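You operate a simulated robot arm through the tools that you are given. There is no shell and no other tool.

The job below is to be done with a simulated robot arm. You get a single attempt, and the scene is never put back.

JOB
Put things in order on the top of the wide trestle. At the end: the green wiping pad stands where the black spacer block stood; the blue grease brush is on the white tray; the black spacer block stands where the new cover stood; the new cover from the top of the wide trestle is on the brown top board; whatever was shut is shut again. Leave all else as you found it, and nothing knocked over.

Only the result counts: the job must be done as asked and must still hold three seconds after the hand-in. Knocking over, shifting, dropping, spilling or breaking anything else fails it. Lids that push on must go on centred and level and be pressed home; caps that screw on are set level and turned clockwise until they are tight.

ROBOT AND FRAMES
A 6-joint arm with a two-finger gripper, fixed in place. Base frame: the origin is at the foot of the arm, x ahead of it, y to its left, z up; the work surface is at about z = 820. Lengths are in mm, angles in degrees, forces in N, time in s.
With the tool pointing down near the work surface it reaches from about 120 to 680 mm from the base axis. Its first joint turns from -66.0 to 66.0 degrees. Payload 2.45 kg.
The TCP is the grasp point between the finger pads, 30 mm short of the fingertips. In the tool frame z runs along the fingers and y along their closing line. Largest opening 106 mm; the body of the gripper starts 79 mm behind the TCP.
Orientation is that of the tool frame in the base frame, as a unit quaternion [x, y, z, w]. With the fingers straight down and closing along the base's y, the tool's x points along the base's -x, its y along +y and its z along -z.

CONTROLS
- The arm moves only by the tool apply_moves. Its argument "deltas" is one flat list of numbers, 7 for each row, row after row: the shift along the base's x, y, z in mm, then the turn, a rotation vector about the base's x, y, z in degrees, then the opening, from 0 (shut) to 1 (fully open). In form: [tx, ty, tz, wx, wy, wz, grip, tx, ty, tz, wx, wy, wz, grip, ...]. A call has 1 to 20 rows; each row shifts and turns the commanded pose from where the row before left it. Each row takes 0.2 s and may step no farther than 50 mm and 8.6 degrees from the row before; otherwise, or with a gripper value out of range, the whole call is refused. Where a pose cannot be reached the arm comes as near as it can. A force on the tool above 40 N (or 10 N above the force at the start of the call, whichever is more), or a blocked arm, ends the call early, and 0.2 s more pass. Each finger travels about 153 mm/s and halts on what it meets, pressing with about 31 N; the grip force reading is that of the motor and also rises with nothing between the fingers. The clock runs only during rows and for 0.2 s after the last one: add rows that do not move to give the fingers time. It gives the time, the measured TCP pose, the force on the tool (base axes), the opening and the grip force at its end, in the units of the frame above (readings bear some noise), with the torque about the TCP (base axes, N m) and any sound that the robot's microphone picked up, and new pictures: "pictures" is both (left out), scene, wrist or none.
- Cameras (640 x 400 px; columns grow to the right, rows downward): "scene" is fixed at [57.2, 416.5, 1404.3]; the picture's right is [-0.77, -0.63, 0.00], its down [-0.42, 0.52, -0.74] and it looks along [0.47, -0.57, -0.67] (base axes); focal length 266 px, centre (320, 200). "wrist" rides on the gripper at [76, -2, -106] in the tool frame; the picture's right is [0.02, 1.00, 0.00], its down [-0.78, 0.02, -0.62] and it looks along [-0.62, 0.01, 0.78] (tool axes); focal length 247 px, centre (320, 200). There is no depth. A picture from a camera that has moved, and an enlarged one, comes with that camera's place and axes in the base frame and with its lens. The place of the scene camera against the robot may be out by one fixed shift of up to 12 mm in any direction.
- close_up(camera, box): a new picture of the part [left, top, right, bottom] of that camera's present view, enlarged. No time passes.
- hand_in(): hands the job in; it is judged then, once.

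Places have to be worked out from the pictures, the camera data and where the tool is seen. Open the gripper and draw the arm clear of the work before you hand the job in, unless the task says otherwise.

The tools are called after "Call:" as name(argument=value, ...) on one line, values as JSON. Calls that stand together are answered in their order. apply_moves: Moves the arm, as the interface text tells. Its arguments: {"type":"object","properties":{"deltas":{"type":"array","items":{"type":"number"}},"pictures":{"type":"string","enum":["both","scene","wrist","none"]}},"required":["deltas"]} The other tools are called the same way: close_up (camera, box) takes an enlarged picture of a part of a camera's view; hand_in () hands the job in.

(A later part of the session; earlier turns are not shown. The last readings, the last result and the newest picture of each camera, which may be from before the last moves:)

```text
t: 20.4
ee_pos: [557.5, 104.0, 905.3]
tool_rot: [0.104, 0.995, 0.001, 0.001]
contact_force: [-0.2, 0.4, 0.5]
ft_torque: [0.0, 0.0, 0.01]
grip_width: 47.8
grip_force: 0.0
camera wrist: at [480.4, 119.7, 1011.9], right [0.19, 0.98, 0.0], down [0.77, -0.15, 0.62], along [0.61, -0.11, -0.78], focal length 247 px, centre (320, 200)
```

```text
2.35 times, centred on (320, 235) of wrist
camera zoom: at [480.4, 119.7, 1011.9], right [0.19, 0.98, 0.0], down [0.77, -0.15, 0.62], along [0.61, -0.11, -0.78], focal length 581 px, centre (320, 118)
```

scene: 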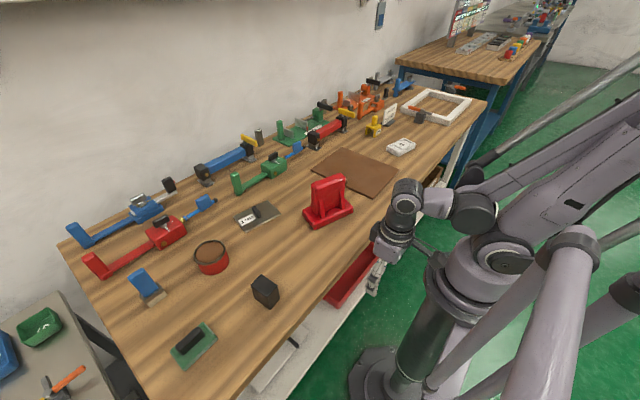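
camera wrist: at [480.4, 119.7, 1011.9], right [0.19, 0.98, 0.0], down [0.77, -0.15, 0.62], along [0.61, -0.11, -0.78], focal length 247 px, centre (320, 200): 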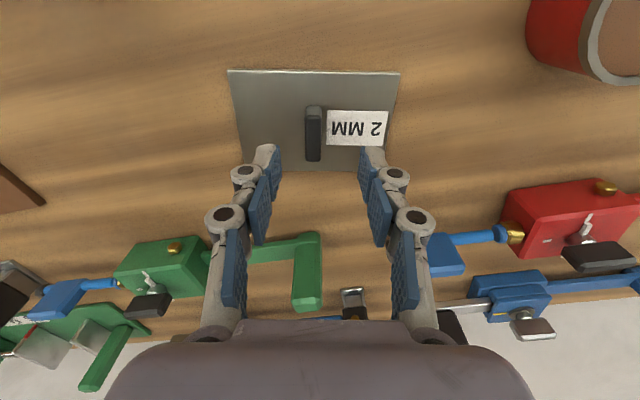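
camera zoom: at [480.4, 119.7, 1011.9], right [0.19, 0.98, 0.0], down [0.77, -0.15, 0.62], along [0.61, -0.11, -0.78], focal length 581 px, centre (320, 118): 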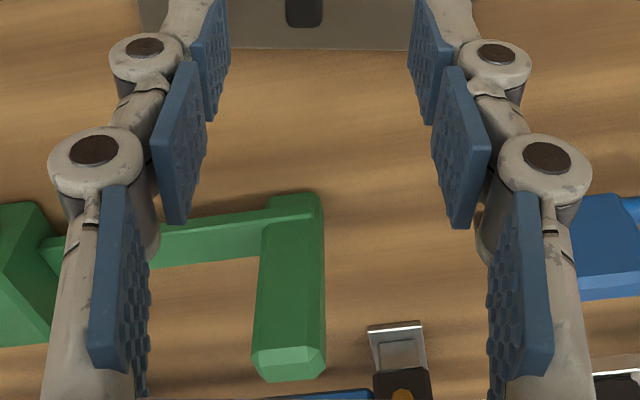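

The tab lies about 4-5 mm right of the finger plane; I'll shift over it and go down so the tips sit just above the plate.

Call:
apply_moves(deltas=[-1.2, -2, -20, 0, 0, 0, 0.4, -1.2, -2.4, -16, 0, 0, 0, 0.4, 0, 0, -10, 0, 0, 0, 0.4, 0, 0, 0, 0, 0, 0, 0.4], pictures="wrist")

Call:
close_up(camera="wrist", box=[240, 100, 400, 200])

```text
t: 21.4
ee_pos: [552.9, 99.9, 859.1]
tool_rot: [0.104, 0.995, 0.002, 0.001]
contact_force: [-0.2, 0.3, -0.1]
ft_torque: [-0.02, 0.04, -0.01]
grip_width: 42.3
grip_force: 0.1
camera wrist: at [478.1, 114.5, 964.9], right [0.19, 0.98, 0.0], down [0.77, -0.15, 0.62], along [0.61, -0.11, -0.78], focal length 247 px, centre (320, 200)
```

wrist: 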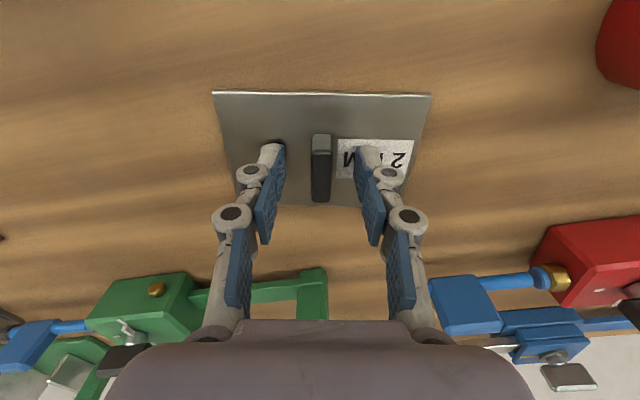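

```text
4.00 times, centred on (320, 150) of wrist
camera zoom: at [478.1, 114.5, 964.9], right [0.19, 0.98, 0.0], down [0.77, -0.15, 0.62], along [0.61, -0.11, -0.78], focal length 988 px, centre (320, 400)
```

zoom: 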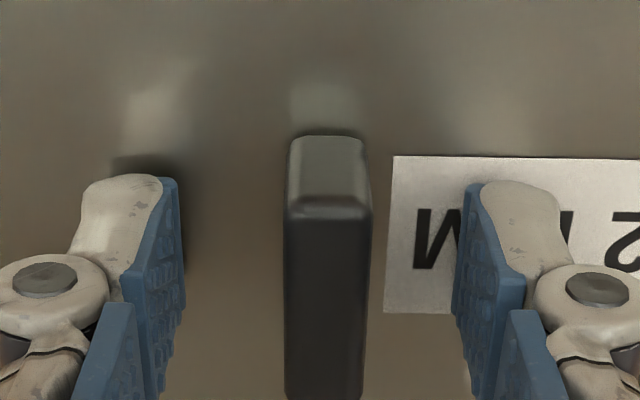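

The tab is centred and square between the fingers (plate centre ≈ (555.6, 100.8)). I close on it.

Call:
apply_moves(deltas=[0, 0, 0, 0, 0, 0, 0, 0, 0, 0, 0, 0, 0, 0, 0, 0, 0, 0, 0, 0, 0], pictures="wrist")

```text
t: 22.2
ee_pos: [554.4, 99.7, 859.1]
tool_rot: [0.104, 0.995, 0.002, 0.001]
contact_force: [-0.7, 0.9, -0.8]
ft_torque: [0.01, 0.0, -0.02]
grip_width: 11.0
grip_force: 30.9
camera wrist: at [478.1, 114.6, 965.1], right [0.19, 0.98, 0.0], down [0.77, -0.15, 0.62], along [0.61, -0.11, -0.78], focal length 247 px, centre (320, 200)
```

wrist: 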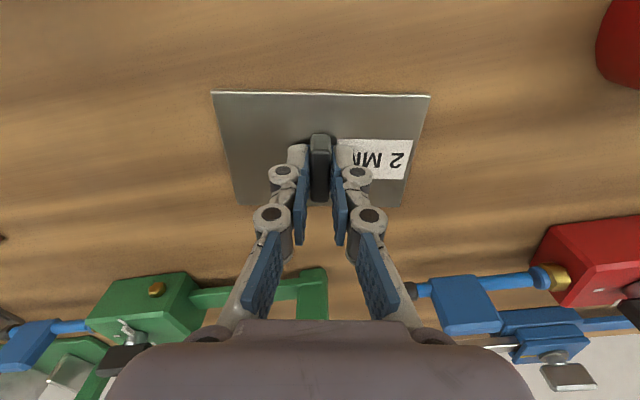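

Gripped the tab (11 mm). I lift gently and check the plate comes up level.

Call:
apply_moves(deltas=[0, 0, 10, 0, 0, 0, 0, 0, 0, 25, 0, 0, 0, 0, 0, 0, 35, 0, 0, 0, 0, 0, 0, 35, 0, 0, 0, 0, 0, 0, 35, 0, 0, 0, 0], pictures="both")

```text
t: 23.4
ee_pos: [558.7, 100.0, 998.8]
tool_rot: [0.104, 0.995, 0.002, 0.001]
contact_force: [0.3, 0.3, -1.1]
ft_torque: [-0.02, 0.01, -0.02]
grip_width: 11.4
grip_force: 31.4
camera wrist: at [482.2, 114.9, 1105.0], right [0.19, 0.98, 0.0], down [0.77, -0.15, 0.62], along [0.61, -0.11, -0.78], focal length 247 px, centre (320, 200)
```

scene: 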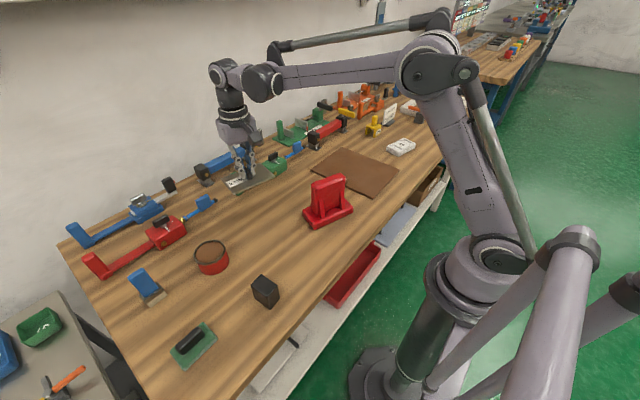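
wrist: 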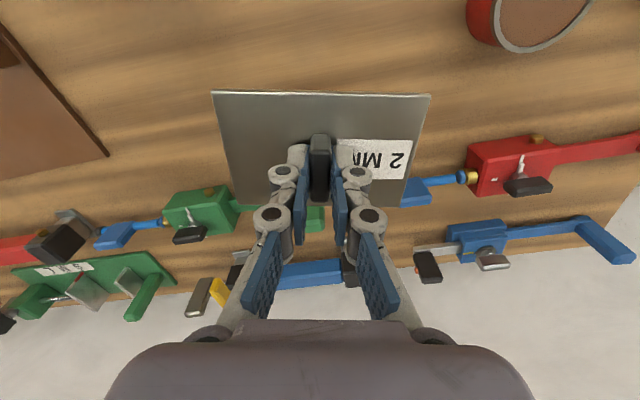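

The plate hangs level. I carry it at this height to above the brown board at about (455, -285).

Call:
apply_moves(deltas=[-11.4, -42.8, 0, 0, 0, 0, 0, -11.4, -42.8, 0, 0, 0, 0, 0, -11.4, -42.8, 0, 0, 0, 0, 0, -11.4, -42.8, 0, 0, 0, 0, 0, -11.4, -42.8, 0, 0, 0, 0, 0, -11.4, -42.8, 0, 0, 0, 0, 0, -11.4, -42.8, 0, 0, 0, 0, 0, -11.4, -42.8, 0, 0, 0, 0, 0, -11.4, -42.8, 0, 0, 0, 0, 0], pictures="both")

```text
t: 25.4
ee_pos: [453.0, -289.4, 999.0]
tool_rot: [0.104, 0.995, 0.001, 0.002]
contact_force: [-0.6, -0.2, 0.2]
ft_torque: [0.02, 0.02, 0.01]
grip_width: 11.0
grip_force: 30.5
camera wrist: at [376.7, -274.4, 1106.0], right [0.19, 0.98, 0.0], down [0.77, -0.15, 0.62], along [0.61, -0.11, -0.78], focal length 247 px, centre (320, 200)
```

scene: 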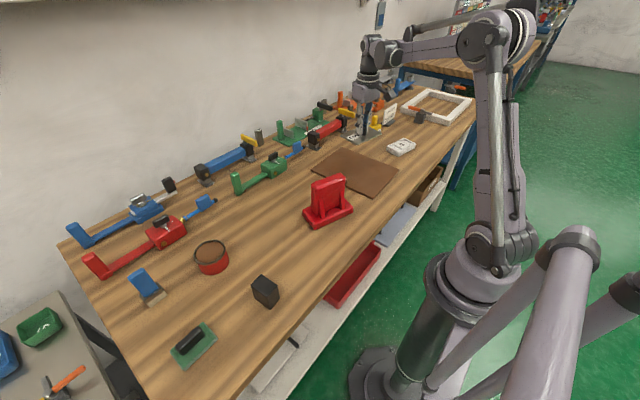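
wrist: 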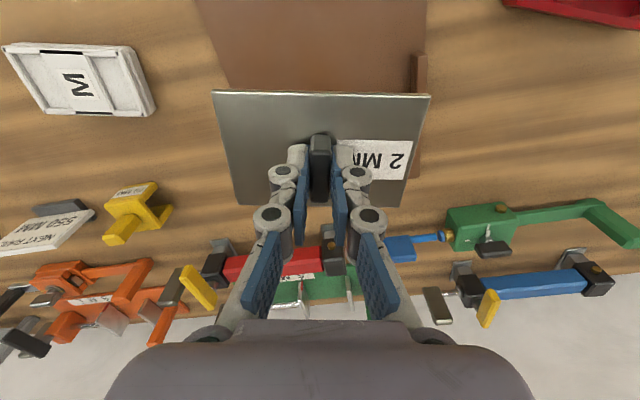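

The plate is above the middle of the board (board spans about x 325-585, y -380 to -179). I lower it most of the way and look.

Call:
apply_moves(deltas=[1, 2, -30, 0, 0, 0, 0, 1, 2, -30, 0, 0, 0, 0, 0, 0, -30, 0, 0, 0, 0, 0, 0, -20, 0, 0, 0, 0, 0, 0, -8, 0, 0, 0, 0], pictures="both")

Call:
close_up(camera="scene", box=[300, 100, 430, 200])

```text
t: 26.6
ee_pos: [453.3, -282.8, 880.5]
tool_rot: [0.105, 0.994, 0.002, 0.001]
contact_force: [0.5, -0.4, -0.4]
ft_torque: [-0.01, 0.02, -0.01]
grip_width: 11.3
grip_force: 31.0
camera wrist: at [377.6, -267.9, 987.3], right [0.19, 0.98, 0.0], down [0.77, -0.15, 0.62], along [0.61, -0.11, -0.78], focal length 247 px, centre (320, 200)
```

scene: 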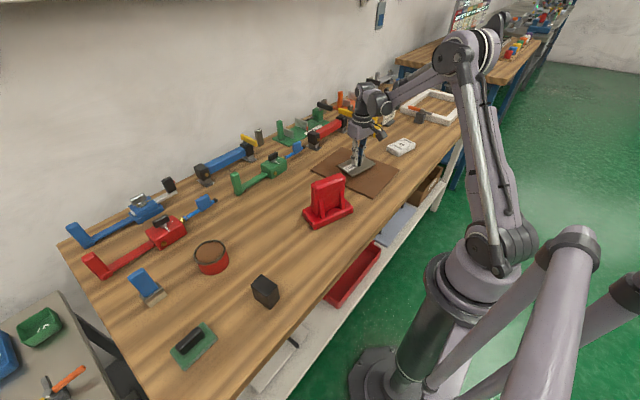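
wrist: 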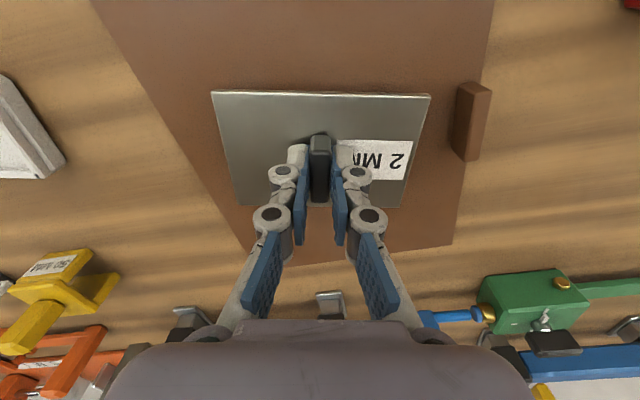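

```text
4.00 times, centred on (365, 150) of scene
camera zoom: at [57.2, 416.5, 1404.4], right [-0.77, -0.63, 0.0], down [-0.42, 0.52, -0.74], along [0.47, -0.57, -0.67], focal length 1062 px, centre (140, 400)
```

zoom: 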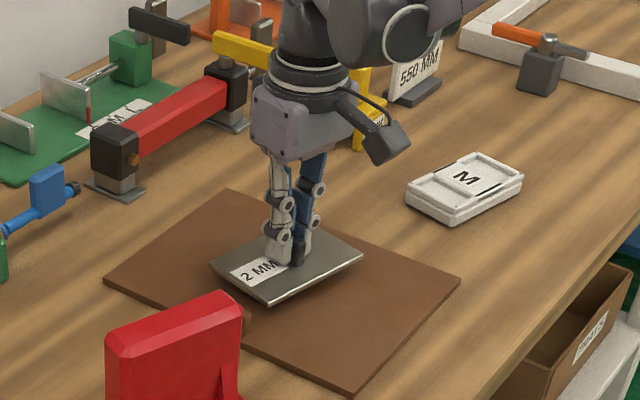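

Good placement over the board. I lower further in small steps watching the force.

Call:
apply_moves(deltas=[0, 0, -5, 0, 0, 0, 0, 0, 0, -4, 0, 0, 0, 0, 0, 0, -2, 0, 0, 0, 0], pictures="none")

Call:
close_up(camera="scene", box=[320, 130, 420, 200])

```text
t: 27.4
ee_pos: [454.5, -283.9, 870.9]
tool_rot: [0.105, 0.995, 0.001, 0.001]
contact_force: [0.5, -0.1, -1.0]
ft_torque: [-0.01, 0.02, 0.0]
grip_width: 11.0
grip_force: 31.4
```

```text
5.71 times, centred on (370, 165) of scene
camera zoom: at [57.2, 416.5, 1404.4], right [-0.77, -0.63, 0.0], down [-0.42, 0.52, -0.74], along [0.47, -0.57, -0.67], focal length 1517 px, centre (34, 400)
```

zoom: 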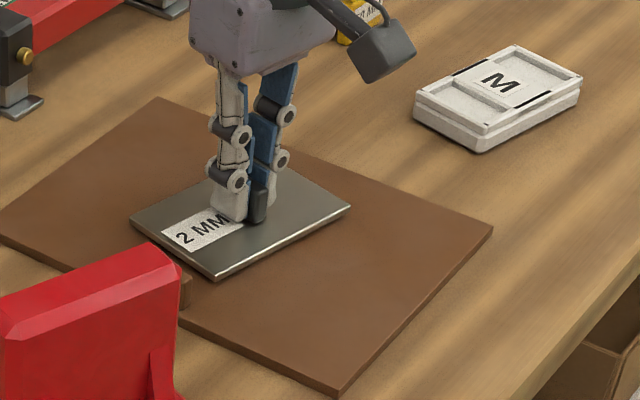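

Call:
apply_moves(deltas=[0, 0, -1.5, 0, 0, 0, 0, 0, 0, -1.5, 0, 0, 0, 0], pictures="none")

```text
t: 28.0
ee_pos: [454.0, -282.5, 866.8]
tool_rot: [0.105, 0.994, 0.002, 0.002]
contact_force: [-0.1, 0.1, -0.8]
ft_torque: [-0.01, -0.03, 0.02]
grip_width: 11.3
grip_force: 30.8
```

No contact yet; I continue down in 1 mm steps.

Call:
apply_moves(deltas=[0, 0, -1, 0, 0, 0, 0, 0, 0, -1, 0, 0, 0, 0], pictures="none")

Call:
close_up(camera="scene", box=[330, 140, 400, 190])

```text
t: 28.6
ee_pos: [455.4, -282.0, 865.9]
tool_rot: [0.105, 0.994, 0.001, 0.002]
contact_force: [3.3, -2.8, 23.6]
ft_torque: [-0.05, -0.05, -0.02]
grip_width: 11.1
grip_force: 31.2
```

```text
8.00 times, centred on (365, 165) of scene
camera zoom: at [56.9, 416.6, 1404.3], right [-0.77, -0.63, 0.0], down [-0.42, 0.52, -0.74], along [0.47, -0.57, -0.67], focal length 2124 px, centre (-40, 480)
```

zoom: 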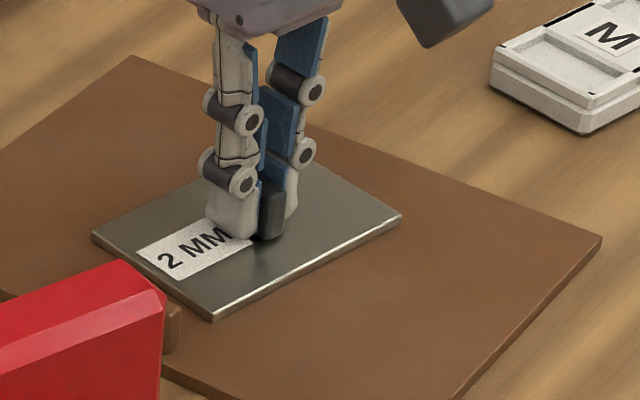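

Contact (23.6 N): the plate is down on the board. I ease off 1 mm and open the fingers, then lift straight up.

Call:
apply_moves(deltas=[0, 0, 1, 0, 0, 0, 0, 0, 0, 0, 0, 0, 0, 0.35, 0, 0, 0, 0, 0, 0, 0.35, 0, 0, 15, 0, 0, 0, 0.35, 0, 0, 30, 0, 0, 0, 0.35, 0, 0, 40, 0, 0, 0, 0.35, 0, 0, 45, 0, 0, 0, 1], pictures="both")

Call:
close_up(camera="scene", box=[300, 110, 430, 200])

```text
t: 30.2
ee_pos: [453.1, -282.9, 994.8]
tool_rot: [0.105, 0.994, 0.002, 0.0]
contact_force: [0.1, 0.5, -0.1]
ft_torque: [-0.02, 0.0, -0.04]
grip_width: 105.6
grip_force: 0.0
camera wrist: at [376.4, -267.6, 1101.9], right [0.19, 0.98, 0.0], down [0.77, -0.15, 0.62], along [0.61, -0.11, -0.78], focal length 247 px, centre (320, 200)
```

scene: 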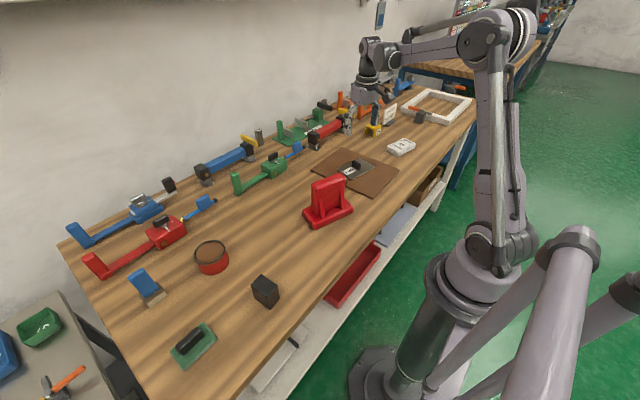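
wrist: 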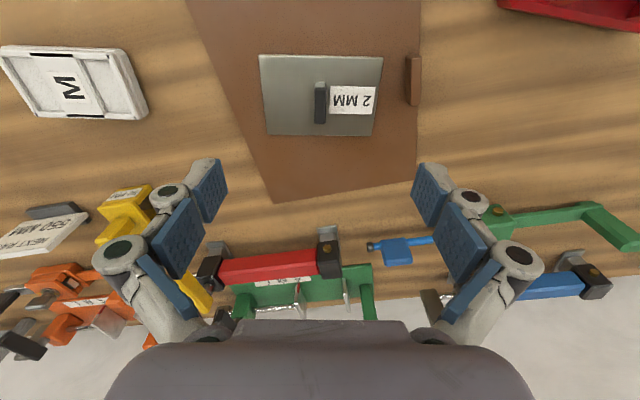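

```text
4.44 times, centred on (365, 155) of scene
camera zoom: at [57.1, 416.5, 1404.3], right [-0.77, -0.63, 0.0], down [-0.42, 0.52, -0.74], along [0.47, -0.57, -0.67], focal length 1180 px, centre (120, 400)
```

zoom: 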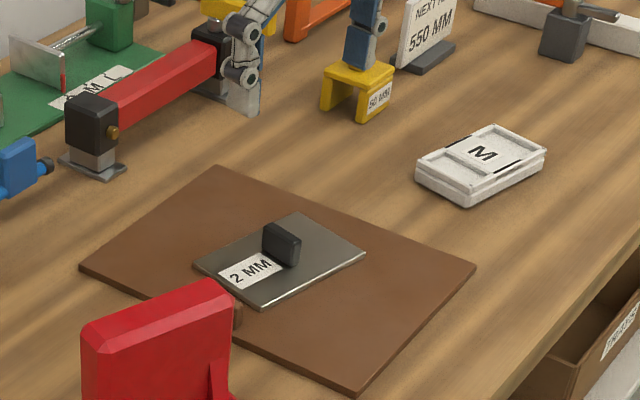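

The cover lies flat on the brown board. Next the black block: I fly back left, squaring the wrist, to view it closely.

Call:
apply_moves(deltas=[-16.9, 45.4, 0, 0, 0, 2, 1, -16.9, 45.4, 0, 0, 0, 2, 1, -16.9, 45.4, 0, 0, 0, 2, 1, -16.9, 45.4, 0, 0, 0, 2, 1, -16.9, 45.4, 0, 0, 0, 2, 1, -16.9, 45.4, 0, 0, 0, 2, 1, -16.9, 45.4, 0, 0, 0, 0, 1, -16.9, 45.4, 0, 0, 0, 0, 1, -16.9, 45.4, 0, 0, 0, 0, 1, -16.9, 45.4, 0, 0, 0, 0, 1, -16.9, 45.4, 0, 0, 0, 0, 1, -16.9, 45.4, 0, 0, 0, 0, 1], pictures="wrist")

Call:
close_up(camera="wrist", box=[260, 120, 380, 220])

```text
t: 32.8
ee_pos: [250.4, 263.0, 994.4]
tool_rot: [0.0, 1.0, 0.002, 0.001]
contact_force: [-0.3, 0.0, 0.2]
ft_torque: [-0.05, -0.01, 0.01]
grip_width: 106.0
grip_force: 0.0
camera wrist: at [173.0, 262.6, 1101.5], right [-0.02, 1.0, 0.0], down [0.78, 0.01, 0.62], along [0.62, 0.02, -0.78], focal length 247 px, centre (320, 200)
```

wrist: 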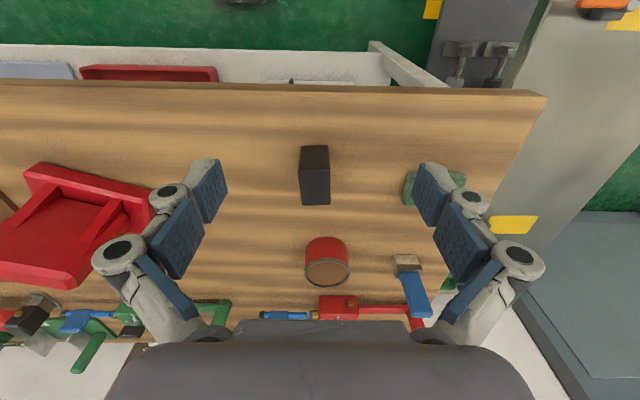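

```text
4.00 times, centred on (320, 170) of wrist
camera zoom: at [173.0, 262.6, 1101.5], right [-0.02, 1.0, 0.0], down [0.78, 0.01, 0.62], along [0.62, 0.02, -0.78], focal length 988 px, centre (320, 320)
```

zoom: 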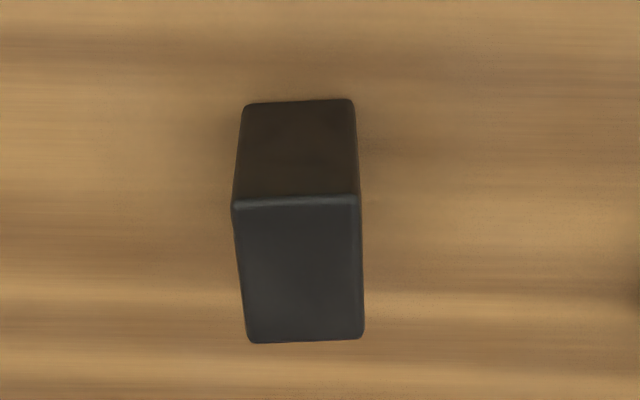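

The block is about 48x34x58 mm, centred near (334.7, 262.8), turned ~+4°. I'll go above it with the fingers aligned.

Call:
apply_moves(deltas=[28, 0, -20, 0, 0, 2, 0.75, 28, 0, -20, 0, 0, 2, 0.75, 28, 0, -20, 0, 0, 0, 0.75, 0, 0, 0, 0, 0, 0, 0.75], pictures="wrist")

Call:
close_up(camera="wrist", box=[240, 60, 400, 180])

```text
t: 33.8
ee_pos: [336.4, 259.7, 935.2]
tool_rot: [-0.036, 0.999, 0.002, 0.001]
contact_force: [0.5, 0.0, 0.9]
ft_torque: [-0.02, -0.01, 0.03]
grip_width: 79.5
grip_force: 0.1
camera wrist: at [259.2, 255.0, 1041.4], right [-0.09, 1.0, 0.0], down [0.78, 0.07, 0.62], along [0.62, 0.06, -0.78], focal length 247 px, centre (320, 200)
```

wrist: 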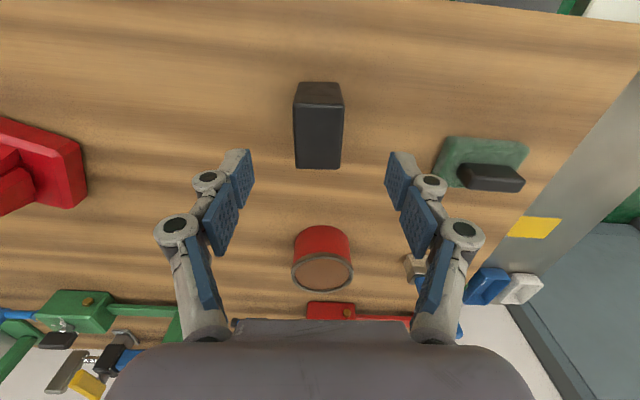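

```text
3.33 times, centred on (320, 120) of wrist
camera zoom: at [259.2, 255.0, 1041.4], right [-0.09, 1.0, 0.0], down [0.78, 0.07, 0.62], along [0.62, 0.06, -0.78], focal length 823 px, centre (320, 467)
```

zoom: 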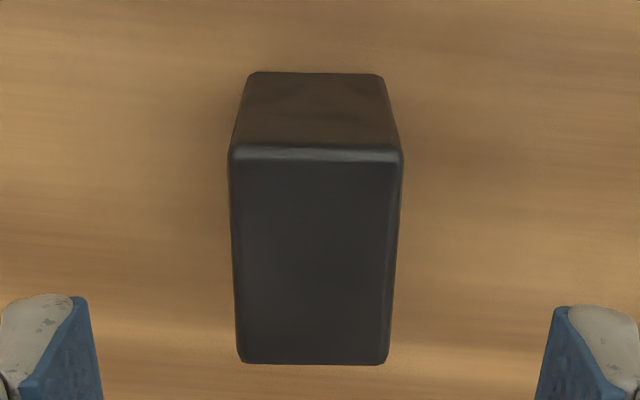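

The block is centred between the fingers. I go down to grip height (TCP ≈ 858) and close.

Call:
apply_moves(deltas=[-0.7, 0.3, -26, 0, 0, 0, 0.75, -0.7, 0.3, -26, 0, 0, 0, 0.75, 0, 0, -25, 0, 0, 0, 0.75, 0, 0, 0, 0, 0, 0, 0.75], pictures="wrist")

```text
t: 34.8
ee_pos: [335.0, 261.7, 858.2]
tool_rot: [-0.035, 0.999, 0.003, 0.0]
contact_force: [-0.1, -0.2, -0.6]
ft_torque: [0.03, 0.02, -0.02]
grip_width: 79.4
grip_force: 0.1
camera wrist: at [259.0, 255.8, 964.0], right [-0.09, 1.0, 0.0], down [0.78, 0.07, 0.62], along [0.62, 0.06, -0.78], focal length 247 px, centre (320, 200)
```

wrist: 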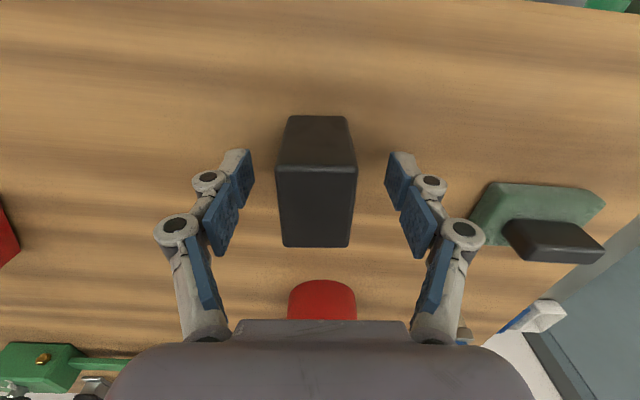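

Call:
apply_moves(deltas=[0, -2, 0, 0, 0, 0, 0.75, 0, 0, 0, 0, 0, 0, 0.2, 0, 0, 0, 0, 0, 0, 0.2, 0, 0, 0, 0, 0, 0, 0.2], pictures="wrist")

```text
t: 35.8
ee_pos: [335.6, 260.6, 857.6]
tool_rot: [-0.035, 0.999, 0.002, 0.001]
contact_force: [0.3, -1.4, 2.1]
ft_torque: [-0.04, 0.0, 0.05]
grip_width: 34.2
grip_force: 30.6
camera wrist: at [258.5, 253.8, 964.5], right [-0.09, 1.0, 0.0], down [0.78, 0.07, 0.62], along [0.62, 0.06, -0.78], focal length 247 px, centre (320, 200)
```

wrist: 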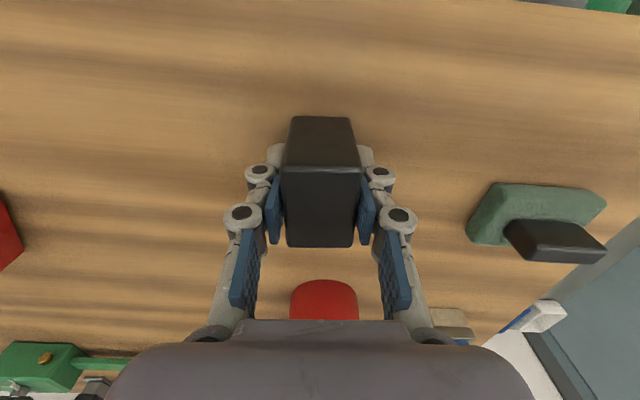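

The block is held (34.2 mm wide). I lift it and carry it to the cover's old place at (555.6, 100.8).

Call:
apply_moves(deltas=[0, 0, 10, 0, 0, 0, 0.1, 0, 0, 30, 0, 0, 0, 0.1, 0, 0, 35, 0, 0, 0, 0.1, 0, 0, 30, 0, 0, 0, 0.1, 36.7, -26.6, 0, 0, 0, 0, 0.1, 36.7, -26.6, 0, 0, 0, 0, 0.1, 36.7, -26.6, 0, 0, 0, 0, 0.1, 36.7, -26.6, 0, 0, 0, 0, 0.1, 36.7, -26.6, 0, 0, 0, 0, 0.1, 36.7, -26.6, 0, 0, 0, 0, 0.1, 0, 0, 0, 0, 0, 0, 0.1], pictures="both")

```text
t: 38.2
ee_pos: [554.8, 100.7, 963.0]
tool_rot: [-0.036, 0.999, 0.002, 0.001]
contact_force: [0.7, 0.4, -1.3]
ft_torque: [-0.02, -0.01, 0.01]
grip_width: 34.1
grip_force: 30.5
camera wrist: at [477.8, 93.6, 1069.5], right [-0.09, 1.0, 0.0], down [0.78, 0.07, 0.62], along [0.62, 0.06, -0.78], focal length 247 px, centre (320, 200)
```

scene: 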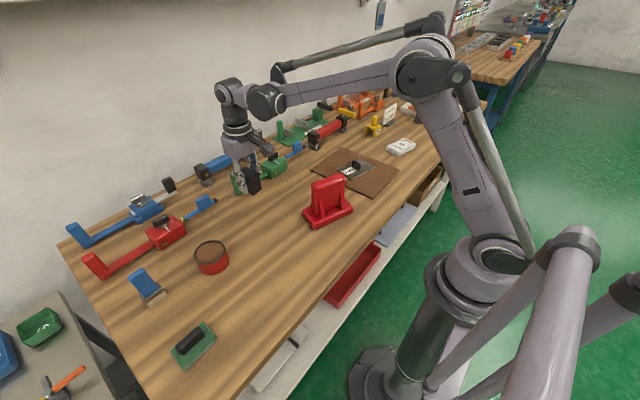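
wrist: 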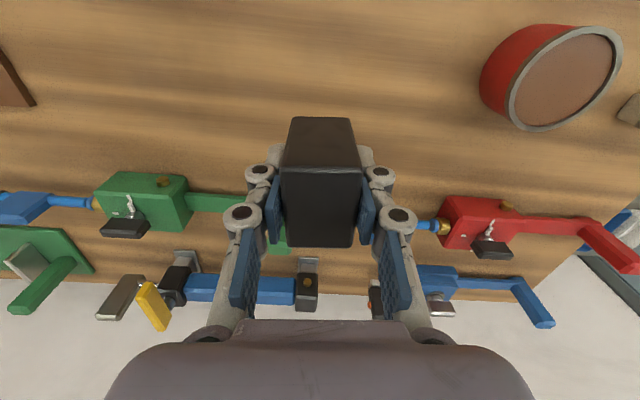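

The block is right above the target spot. I lower it, slowing near the surface.

Call:
apply_moves(deltas=[0.5, 0, -30, 0, 0, 0, 0.1, 0.5, 0, -30, 0, 0, 0, 0.1, 0, 0, -28, 0, 0, 0, 0.1, 0, 0, -10, 0, 0, 0, 0.1, 0, 0, -4, 0, 0, 0, 0.1], pictures="both")

Call:
close_up(camera="scene", box=[200, 150, 320, 240])

```text
t: 39.4
ee_pos: [555.8, 100.9, 861.8]
tool_rot: [-0.034, 0.999, 0.001, 0.001]
contact_force: [0.2, -0.1, -1.5]
ft_torque: [-0.02, 0.01, -0.02]
grip_width: 34.4
grip_force: 30.9
camera wrist: at [478.9, 94.4, 968.4], right [-0.09, 1.0, 0.0], down [0.78, 0.07, 0.62], along [0.62, 0.06, -0.78], focal length 247 px, centre (320, 200)
```

scene: 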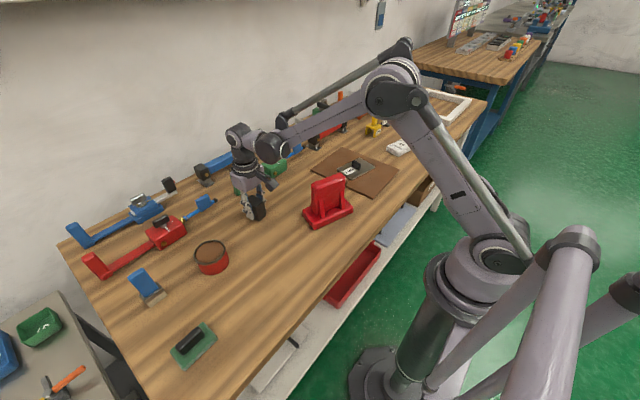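
wrist: 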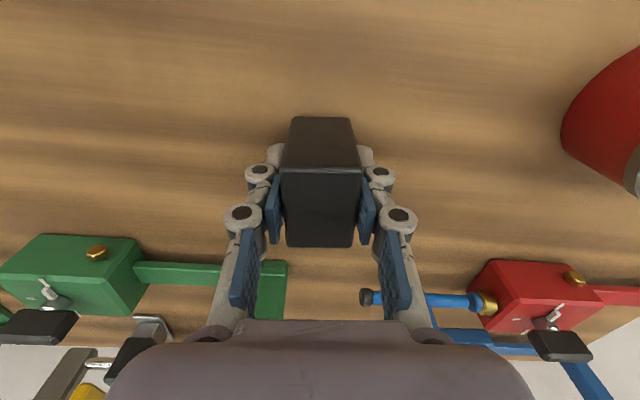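

```text
4.44 times, centred on (260, 195) of scene
camera zoom: at [57.2, 416.5, 1404.3], right [-0.77, -0.63, 0.0], down [-0.42, 0.52, -0.74], along [0.47, -0.57, -0.67], focal length 1180 px, centre (587, 222)
```

zoom: 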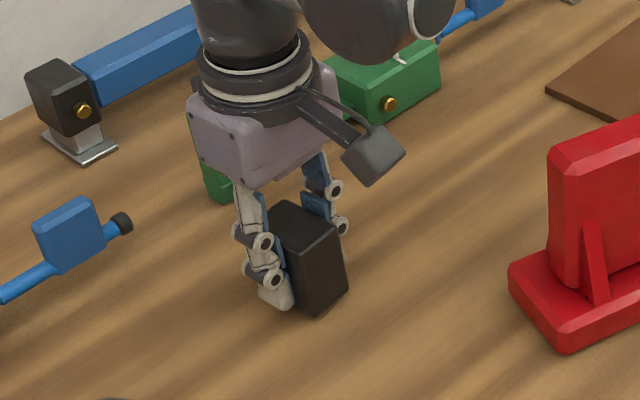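

Call:
apply_moves(deltas=[0, 0, -2, 0, 0, 0, 0.1, 0, 0, -1.5, 0, 0, 0, 0.1], pictures="none")

```text
t: 40.0
ee_pos: [555.4, 100.8, 857.9]
tool_rot: [-0.034, 0.999, 0.002, 0.001]
contact_force: [-0.6, -0.2, -1.0]
ft_torque: [0.01, 0.03, 0.02]
grip_width: 34.3
grip_force: 31.0
```

Still about no contact; I lower 1 mm at a time.

Call:
apply_moves(deltas=[0, 0, -1, 0, 0, 0, 0.1, 0, 0, -0.5, 0, 0, 0, 0.1], pictures="none")

```text
t: 40.6
ee_pos: [556.0, 101.4, 858.0]
tool_rot: [-0.035, 0.999, 0.002, 0.001]
contact_force: [2.6, 1.1, 20.5]
ft_torque: [0.01, 0.06, -0.01]
grip_width: 34.2
grip_force: 31.2
```

Contact with the bench (20 N). I ease up slightly, open the fingers and rise straight up.

Call:
apply_moves(deltas=[0, 0, 0.8, 0, 0, 0, 0.1, 0, 0, 0, 0, 0, 0, 0.55, 0, 0, 0, 0, 0, 0, 0.6, 0, 0, 20, 0, 0, 0, 0.6, 0, 0, 35, 0, 0, 0, 0.6, 0, 0, 40, 0, 0, 0, 0.6, 0, 0, 45, 0, 0, 0, 0.6], pictures="both")

```text
t: 42.2
ee_pos: [555.6, 103.5, 998.6]
tool_rot: [-0.035, 0.999, 0.001, 0.0]
contact_force: [0.8, -0.3, 0.0]
ft_torque: [0.0, -0.02, -0.02]
grip_width: 63.7
grip_force: 0.2
camera wrist: at [478.4, 96.9, 1105.0], right [-0.09, 1.0, 0.0], down [0.78, 0.07, 0.62], along [0.62, 0.06, -0.78], focal length 247 px, centre (320, 200)
```

scene: 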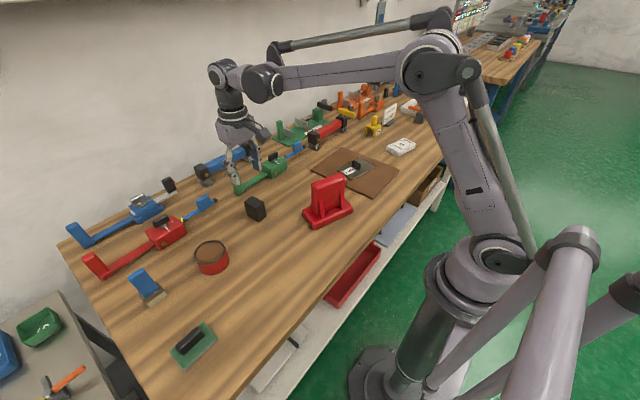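
wrist: 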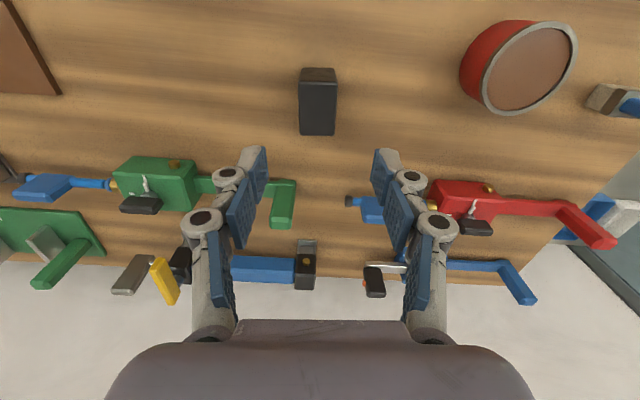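

The block stands on the cover's old spot. Next, the green pad: I move over to view it closely.

Call:
apply_moves(deltas=[-28.4, 34.6, 0, 0, 0, -2, 1, -28.4, 34.6, 0, 0, 0, -2, 1, -28.4, 34.6, 0, 0, 0, 0, 1, -28.4, 34.6, 0, 0, 0, 0, 1, -28.4, 34.6, 0, 0, 0, 0, 1, -28.4, 34.6, 0, 0, 0, 0, 1, -28.4, 34.6, 0, 0, 0, 0, 1, -28.4, 34.6, 0, 0, 0, 0, 1, -28.4, 34.6, 0, 0, 0, 0, 1], pictures="wrist")

Call:
close_up(camera="wrist", box=[240, 100, 400, 200])

```text
t: 44.2
ee_pos: [299.7, 415.6, 998.7]
tool_rot: [0.0, 1.0, 0.001, 0.001]
contact_force: [0.1, 0.2, -0.2]
ft_torque: [-0.03, -0.01, -0.04]
grip_width: 105.8
grip_force: 0.1
camera wrist: at [222.6, 414.4, 1104.6], right [-0.02, 1.0, 0.0], down [0.78, 0.01, 0.62], along [0.62, 0.02, -0.78], focal length 247 px, centre (320, 200)
```

wrist: 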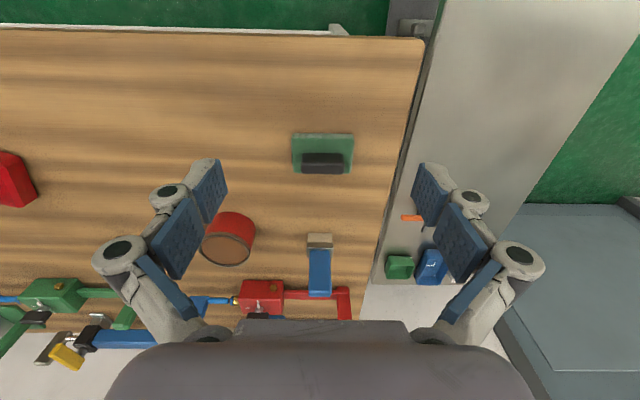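

```text
4.00 times, centred on (320, 150) of wrist
camera zoom: at [222.6, 414.4, 1104.6], right [-0.02, 1.0, 0.0], down [0.78, 0.01, 0.62], along [0.62, 0.02, -0.78], focal length 988 px, centre (320, 400)
```

zoom: 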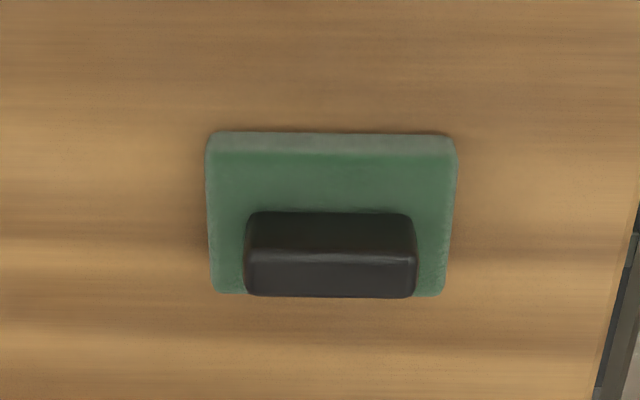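

The pad is ~49x74 mm at about (370.5, 423), with a black handle 50 mm long in y and ~15 mm wide, top at z≈859. I'll move above it to grip the handle end-to-end.

Call:
apply_moves(deltas=[24, 2.5, -23, 0, 0, 0, 0.75, 24, 2.5, -23, 0, 0, 0, 0.75, 24, 2.5, -23, 0, 0, 0, 0.75, 0, 0, 0, 0, 0, 0, 0.75], pictures="wrist")

Call:
close_up(camera="wrist", box=[240, 60, 400, 180])

```text
t: 45.2
ee_pos: [372.6, 419.4, 931.1]
tool_rot: [0.001, 1.0, 0.001, 0.001]
contact_force: [0.4, 1.2, -0.3]
ft_torque: [-0.02, 0.02, 0.0]
grip_width: 79.4
grip_force: 0.1
camera wrist: at [295.3, 418.3, 1036.4], right [-0.02, 1.0, 0.0], down [0.78, 0.02, 0.62], along [0.62, 0.02, -0.78], focal length 247 px, centre (320, 200)
```

wrist: 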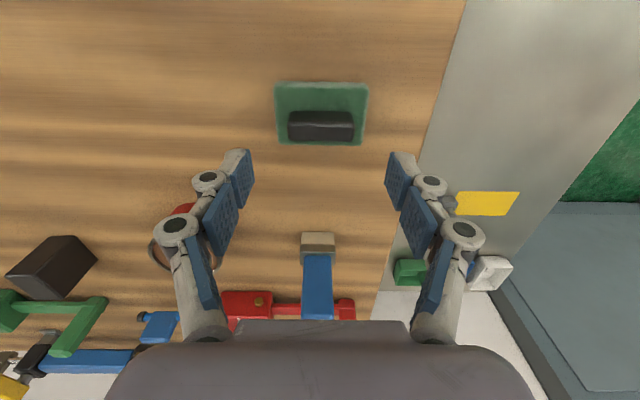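

```text
3.33 times, centred on (320, 120) of wrist
camera zoom: at [295.3, 418.3, 1036.4], right [-0.02, 1.0, 0.0], down [0.78, 0.02, 0.62], along [0.62, 0.02, -0.78], focal length 823 px, centre (320, 467)
```

zoom: 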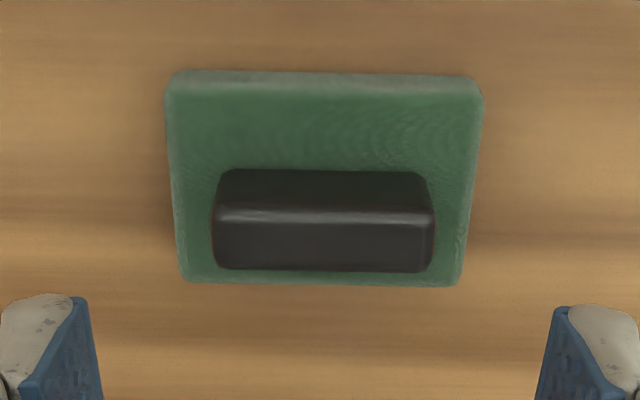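

Well aligned. I descend to TCP ≈ 867 so the tips are just above the pad's top, and check before closing.

Call:
apply_moves(deltas=[-0.5, 0.5, -22, 0, 0, 0, 0.75, -0.5, 0.5, -22, 0, 0, 0, 0.75, 0, 0, -19, 0, 0, 0, 0.75, 0, 0, 0, 0, 0, 0, 0.75], pictures="both")

Call:
close_up(camera="wrist", box=[220, 100, 420, 225])

Call:
close_up(camera="scene", box=[130, 280, 270, 390])

```text
t: 46.2
ee_pos: [371.9, 420.5, 865.1]
tool_rot: [0.0, 1.0, 0.002, 0.001]
contact_force: [0.8, 0.0, -0.5]
ft_torque: [0.01, 0.01, 0.0]
grip_width: 79.7
grip_force: 0.0
camera wrist: at [294.0, 419.8, 971.8], right [-0.02, 1.0, 0.0], down [0.78, 0.02, 0.62], along [0.62, 0.02, -0.78], focal length 247 px, centre (320, 200)
```

scene: 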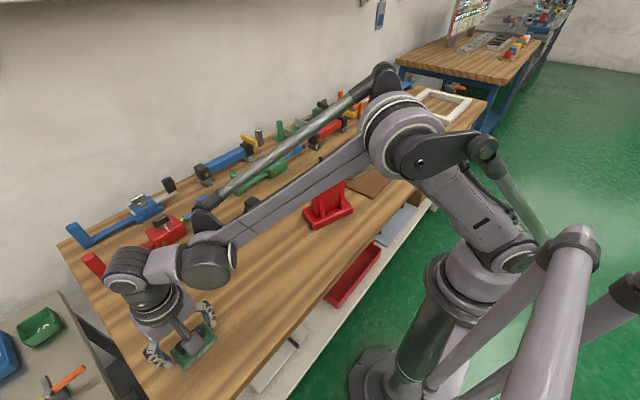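
wrist: 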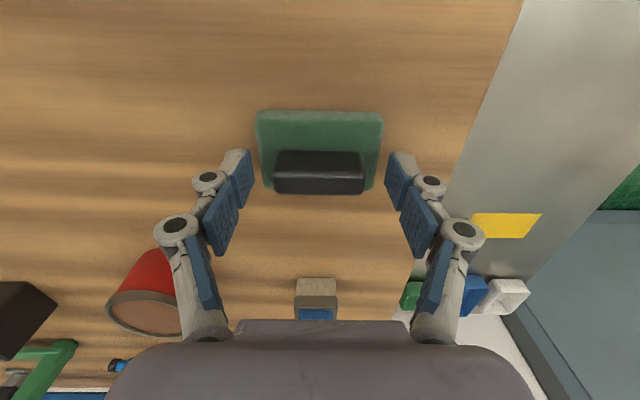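

```text
3.20 times, centred on (320, 162) of wrist
camera zoom: at [294.0, 419.8, 971.8], right [-0.02, 1.0, 0.0], down [0.78, 0.02, 0.62], along [0.62, 0.02, -0.78], focal length 790 px, centre (320, 320)
```

zoom: 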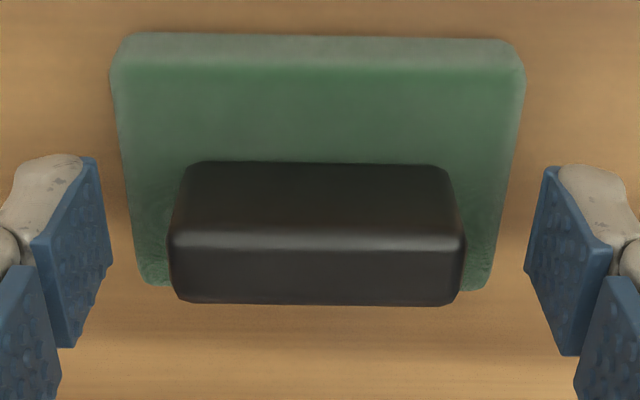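

```text
3.64 times, centred on (200, 335) of scene
camera zoom: at [57.2, 416.5, 1404.3], right [-0.77, -0.63, 0.0], down [-0.42, 0.52, -0.74], along [0.47, -0.57, -0.67], focal length 966 px, centre (756, -291)
```

zoom: 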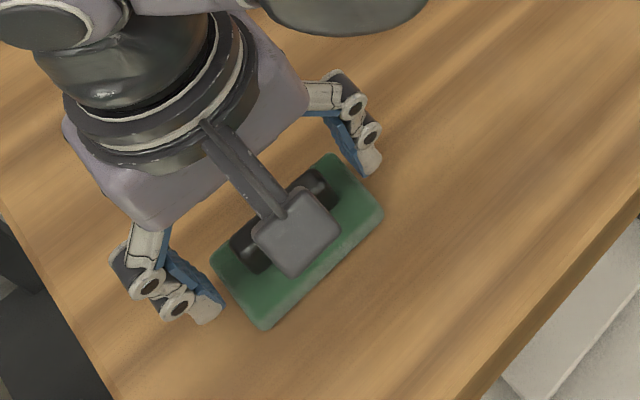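

The tips clear the pad's ends; I raise 2 mm for clearance above the pad top and close on the handle.

Call:
apply_moves(deltas=[0, 0, 2.5, 0, 0, 0, 0.75, 0, 0, 0, 0, 0, 0, 0.4, 0, 0, 0, 0, 0, 0, 0.3, 0, 0, 0, 0, 0, 0, 0.3], pictures="wrist")

Call:
close_up(camera="wrist", box=[220, 100, 420, 225])

```text
t: 47.2
ee_pos: [370.0, 420.5, 867.4]
tool_rot: [0.0, 1.0, 0.002, 0.001]
contact_force: [0.9, -1.5, 10.8]
ft_torque: [0.01, 0.02, 0.01]
grip_width: 48.6
grip_force: 31.5
camera wrist: at [293.8, 419.6, 974.6], right [-0.02, 1.0, 0.0], down [0.78, 0.02, 0.62], along [0.62, 0.02, -0.78], focal length 247 px, centre (320, 200)
```

wrist: 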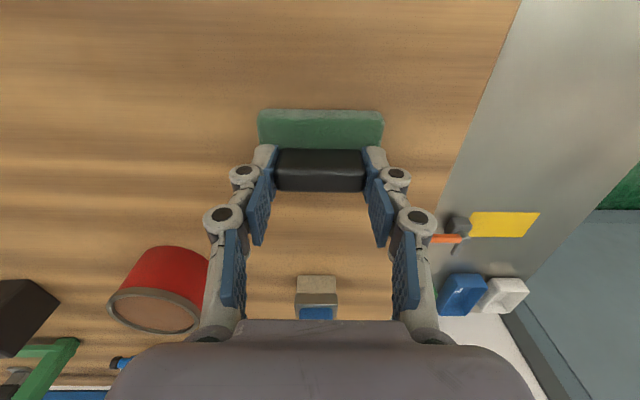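

```text
3.20 times, centred on (320, 162) of wrist
camera zoom: at [293.8, 419.6, 974.6], right [-0.02, 1.0, 0.0], down [0.78, 0.02, 0.62], along [0.62, 0.02, -0.78], focal length 790 px, centre (320, 320)
```

zoom: 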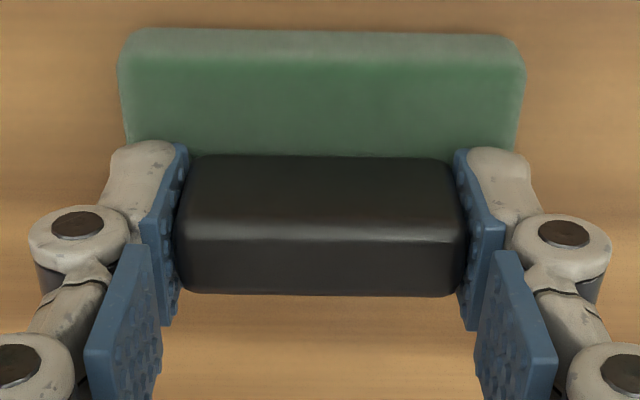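

The handle is held. I lift and carry the pad to the block's old place (334.5, 260.3).

Call:
apply_moves(deltas=[0, 0, 10, 0, 0, 0, 0.3, 0, 0, 30, 0, 0, 0, 0.3, 0, 0, 30, 0, 0, 0, 0.3, -8.8, -40.3, 0, 0, 0, 0, 0.3, -8.8, -40.3, 0, 0, 0, 0, 0.3, -8.8, -40.3, 0, 0, 0, 0, 0.3, -8.8, -40.3, 0, 0, 0, 0, 0.3, 0, 0, 0, 0, 0, 0, 0.3], pictures="both")

```text
t: 49.0
ee_pos: [334.9, 258.9, 936.8]
tool_rot: [0.0, 1.0, 0.001, 0.002]
contact_force: [-0.1, 0.0, 0.0]
ft_torque: [-0.01, -0.01, 0.02]
grip_width: 48.8
grip_force: 31.3
camera wrist: at [258.3, 258.2, 1044.0], right [-0.02, 1.0, 0.0], down [0.78, 0.02, 0.62], along [0.62, 0.02, -0.78], focal length 247 px, centre (320, 200)
```

scene: 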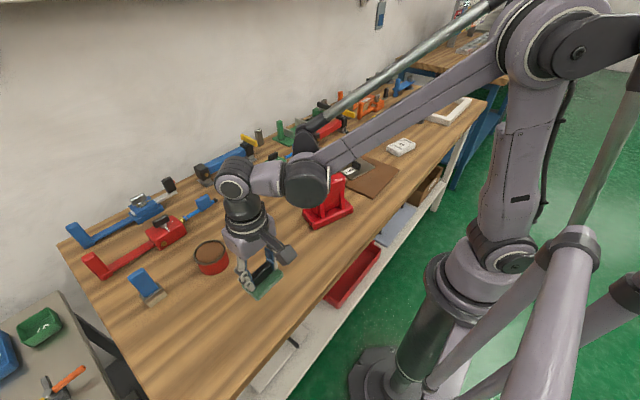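
wrist: 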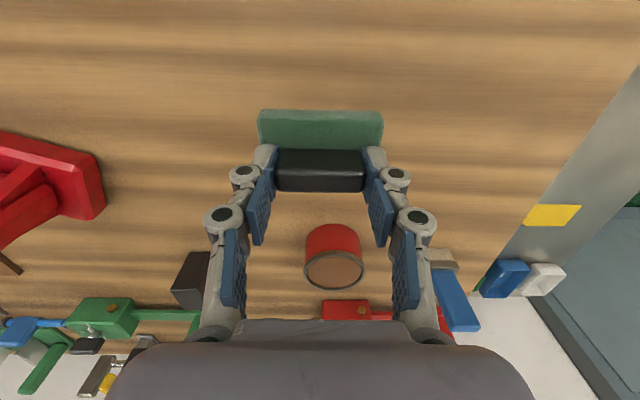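

Call:
apply_moves(deltas=[0.5, 0.5, -30, 0, 0, 0, 0.3, 0, 0, -25, 0, 0, 0, 0.3, 0, 0, -8, 0, 0, 0, 0.3, 0, 0, -3, 0, 0, 0, 0.3], pictures="none")

```text
t: 50.0
ee_pos: [335.2, 260.4, 871.8]
tool_rot: [0.0, 1.0, 0.002, 0.001]
contact_force: [-0.8, -1.4, -0.8]
ft_torque: [-0.01, -0.01, -0.03]
grip_width: 49.0
grip_force: 30.7
```

No contact yet at 871.8; I lower further in small steps.

Call:
apply_moves(deltas=[0, 0, -2, 0, 0, 0, 0.3, 0, 0, -1, 0, 0, 0, 0.3, 0, 0, -1, 0, 0, 0, 0.3], pictures="none")

```text
t: 50.8
ee_pos: [336.6, 260.8, 867.9]
tool_rot: [0.001, 1.0, 0.002, 0.001]
contact_force: [-1.6, -1.5, 21.2]
ft_torque: [-0.05, 0.07, 0.01]
grip_width: 48.8
grip_force: 31.0
```

Contact at 21 N. I ease up, open, and rise clear.

Call:
apply_moves(deltas=[0, 0, 0.8, 0, 0, 0, 0.3, 0, 0, 0, 0, 0, 0, 0.65, 0, 0, 0, 0, 0, 0, 0.7, 0, 0, 20, 0, 0, 0, 0.7, 0, 0, 35, 0, 0, 0, 0.7, 0, 0, 40, 0, 0, 0, 0.7, 0, 0, 40, 0, 0, 0, 0.7], pictures="both")

Call:
close_up(camera="scene", box=[120, 180, 320, 340])

```text
t: 52.4
ee_pos: [336.1, 261.5, 1004.3]
tool_rot: [-0.001, 1.0, 0.002, 0.001]
contact_force: [0.3, 0.0, -0.2]
ft_torque: [-0.04, 0.02, 0.02]
grip_width: 74.2
grip_force: 0.0
camera wrist: at [258.6, 259.9, 1110.4], right [-0.02, 1.0, 0.0], down [0.78, 0.02, 0.62], along [0.62, 0.02, -0.78], focal length 247 px, centre (320, 200)
```

scene: 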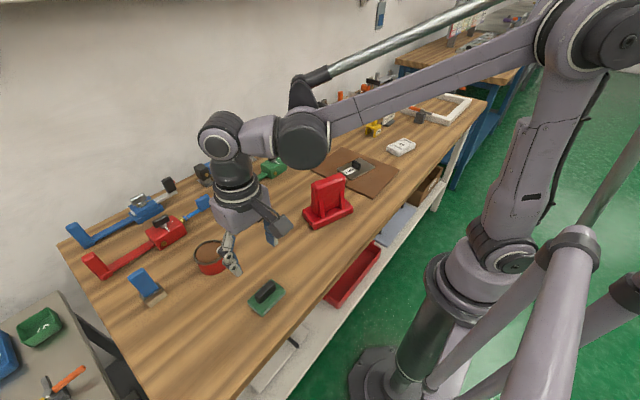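
wrist: 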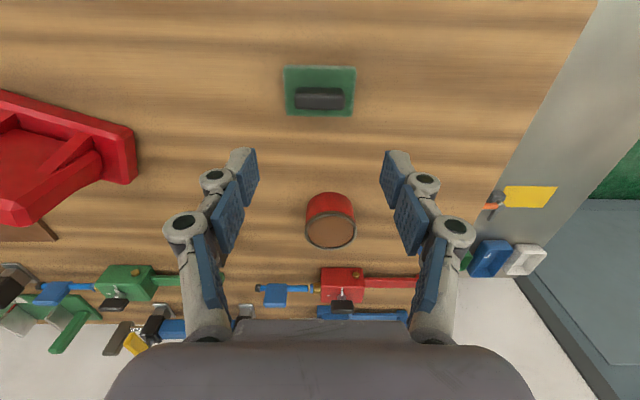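

```text
2.50 times, centred on (220, 260) of scene
camera zoom: at [57.1, 416.4, 1404.4], right [-0.77, -0.63, 0.0], down [-0.42, 0.52, -0.74], along [0.47, -0.57, -0.67], focal length 664 px, centre (570, 50)
```

zoom: 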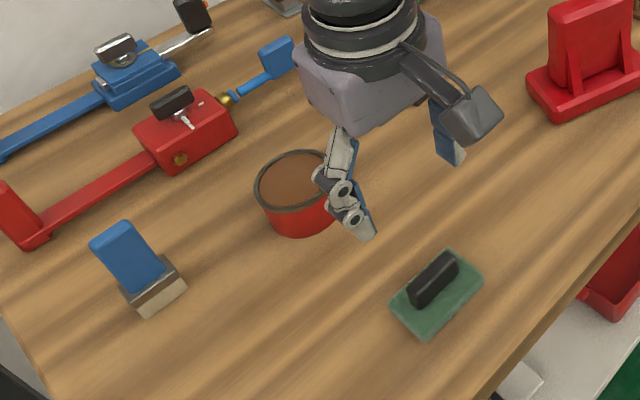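

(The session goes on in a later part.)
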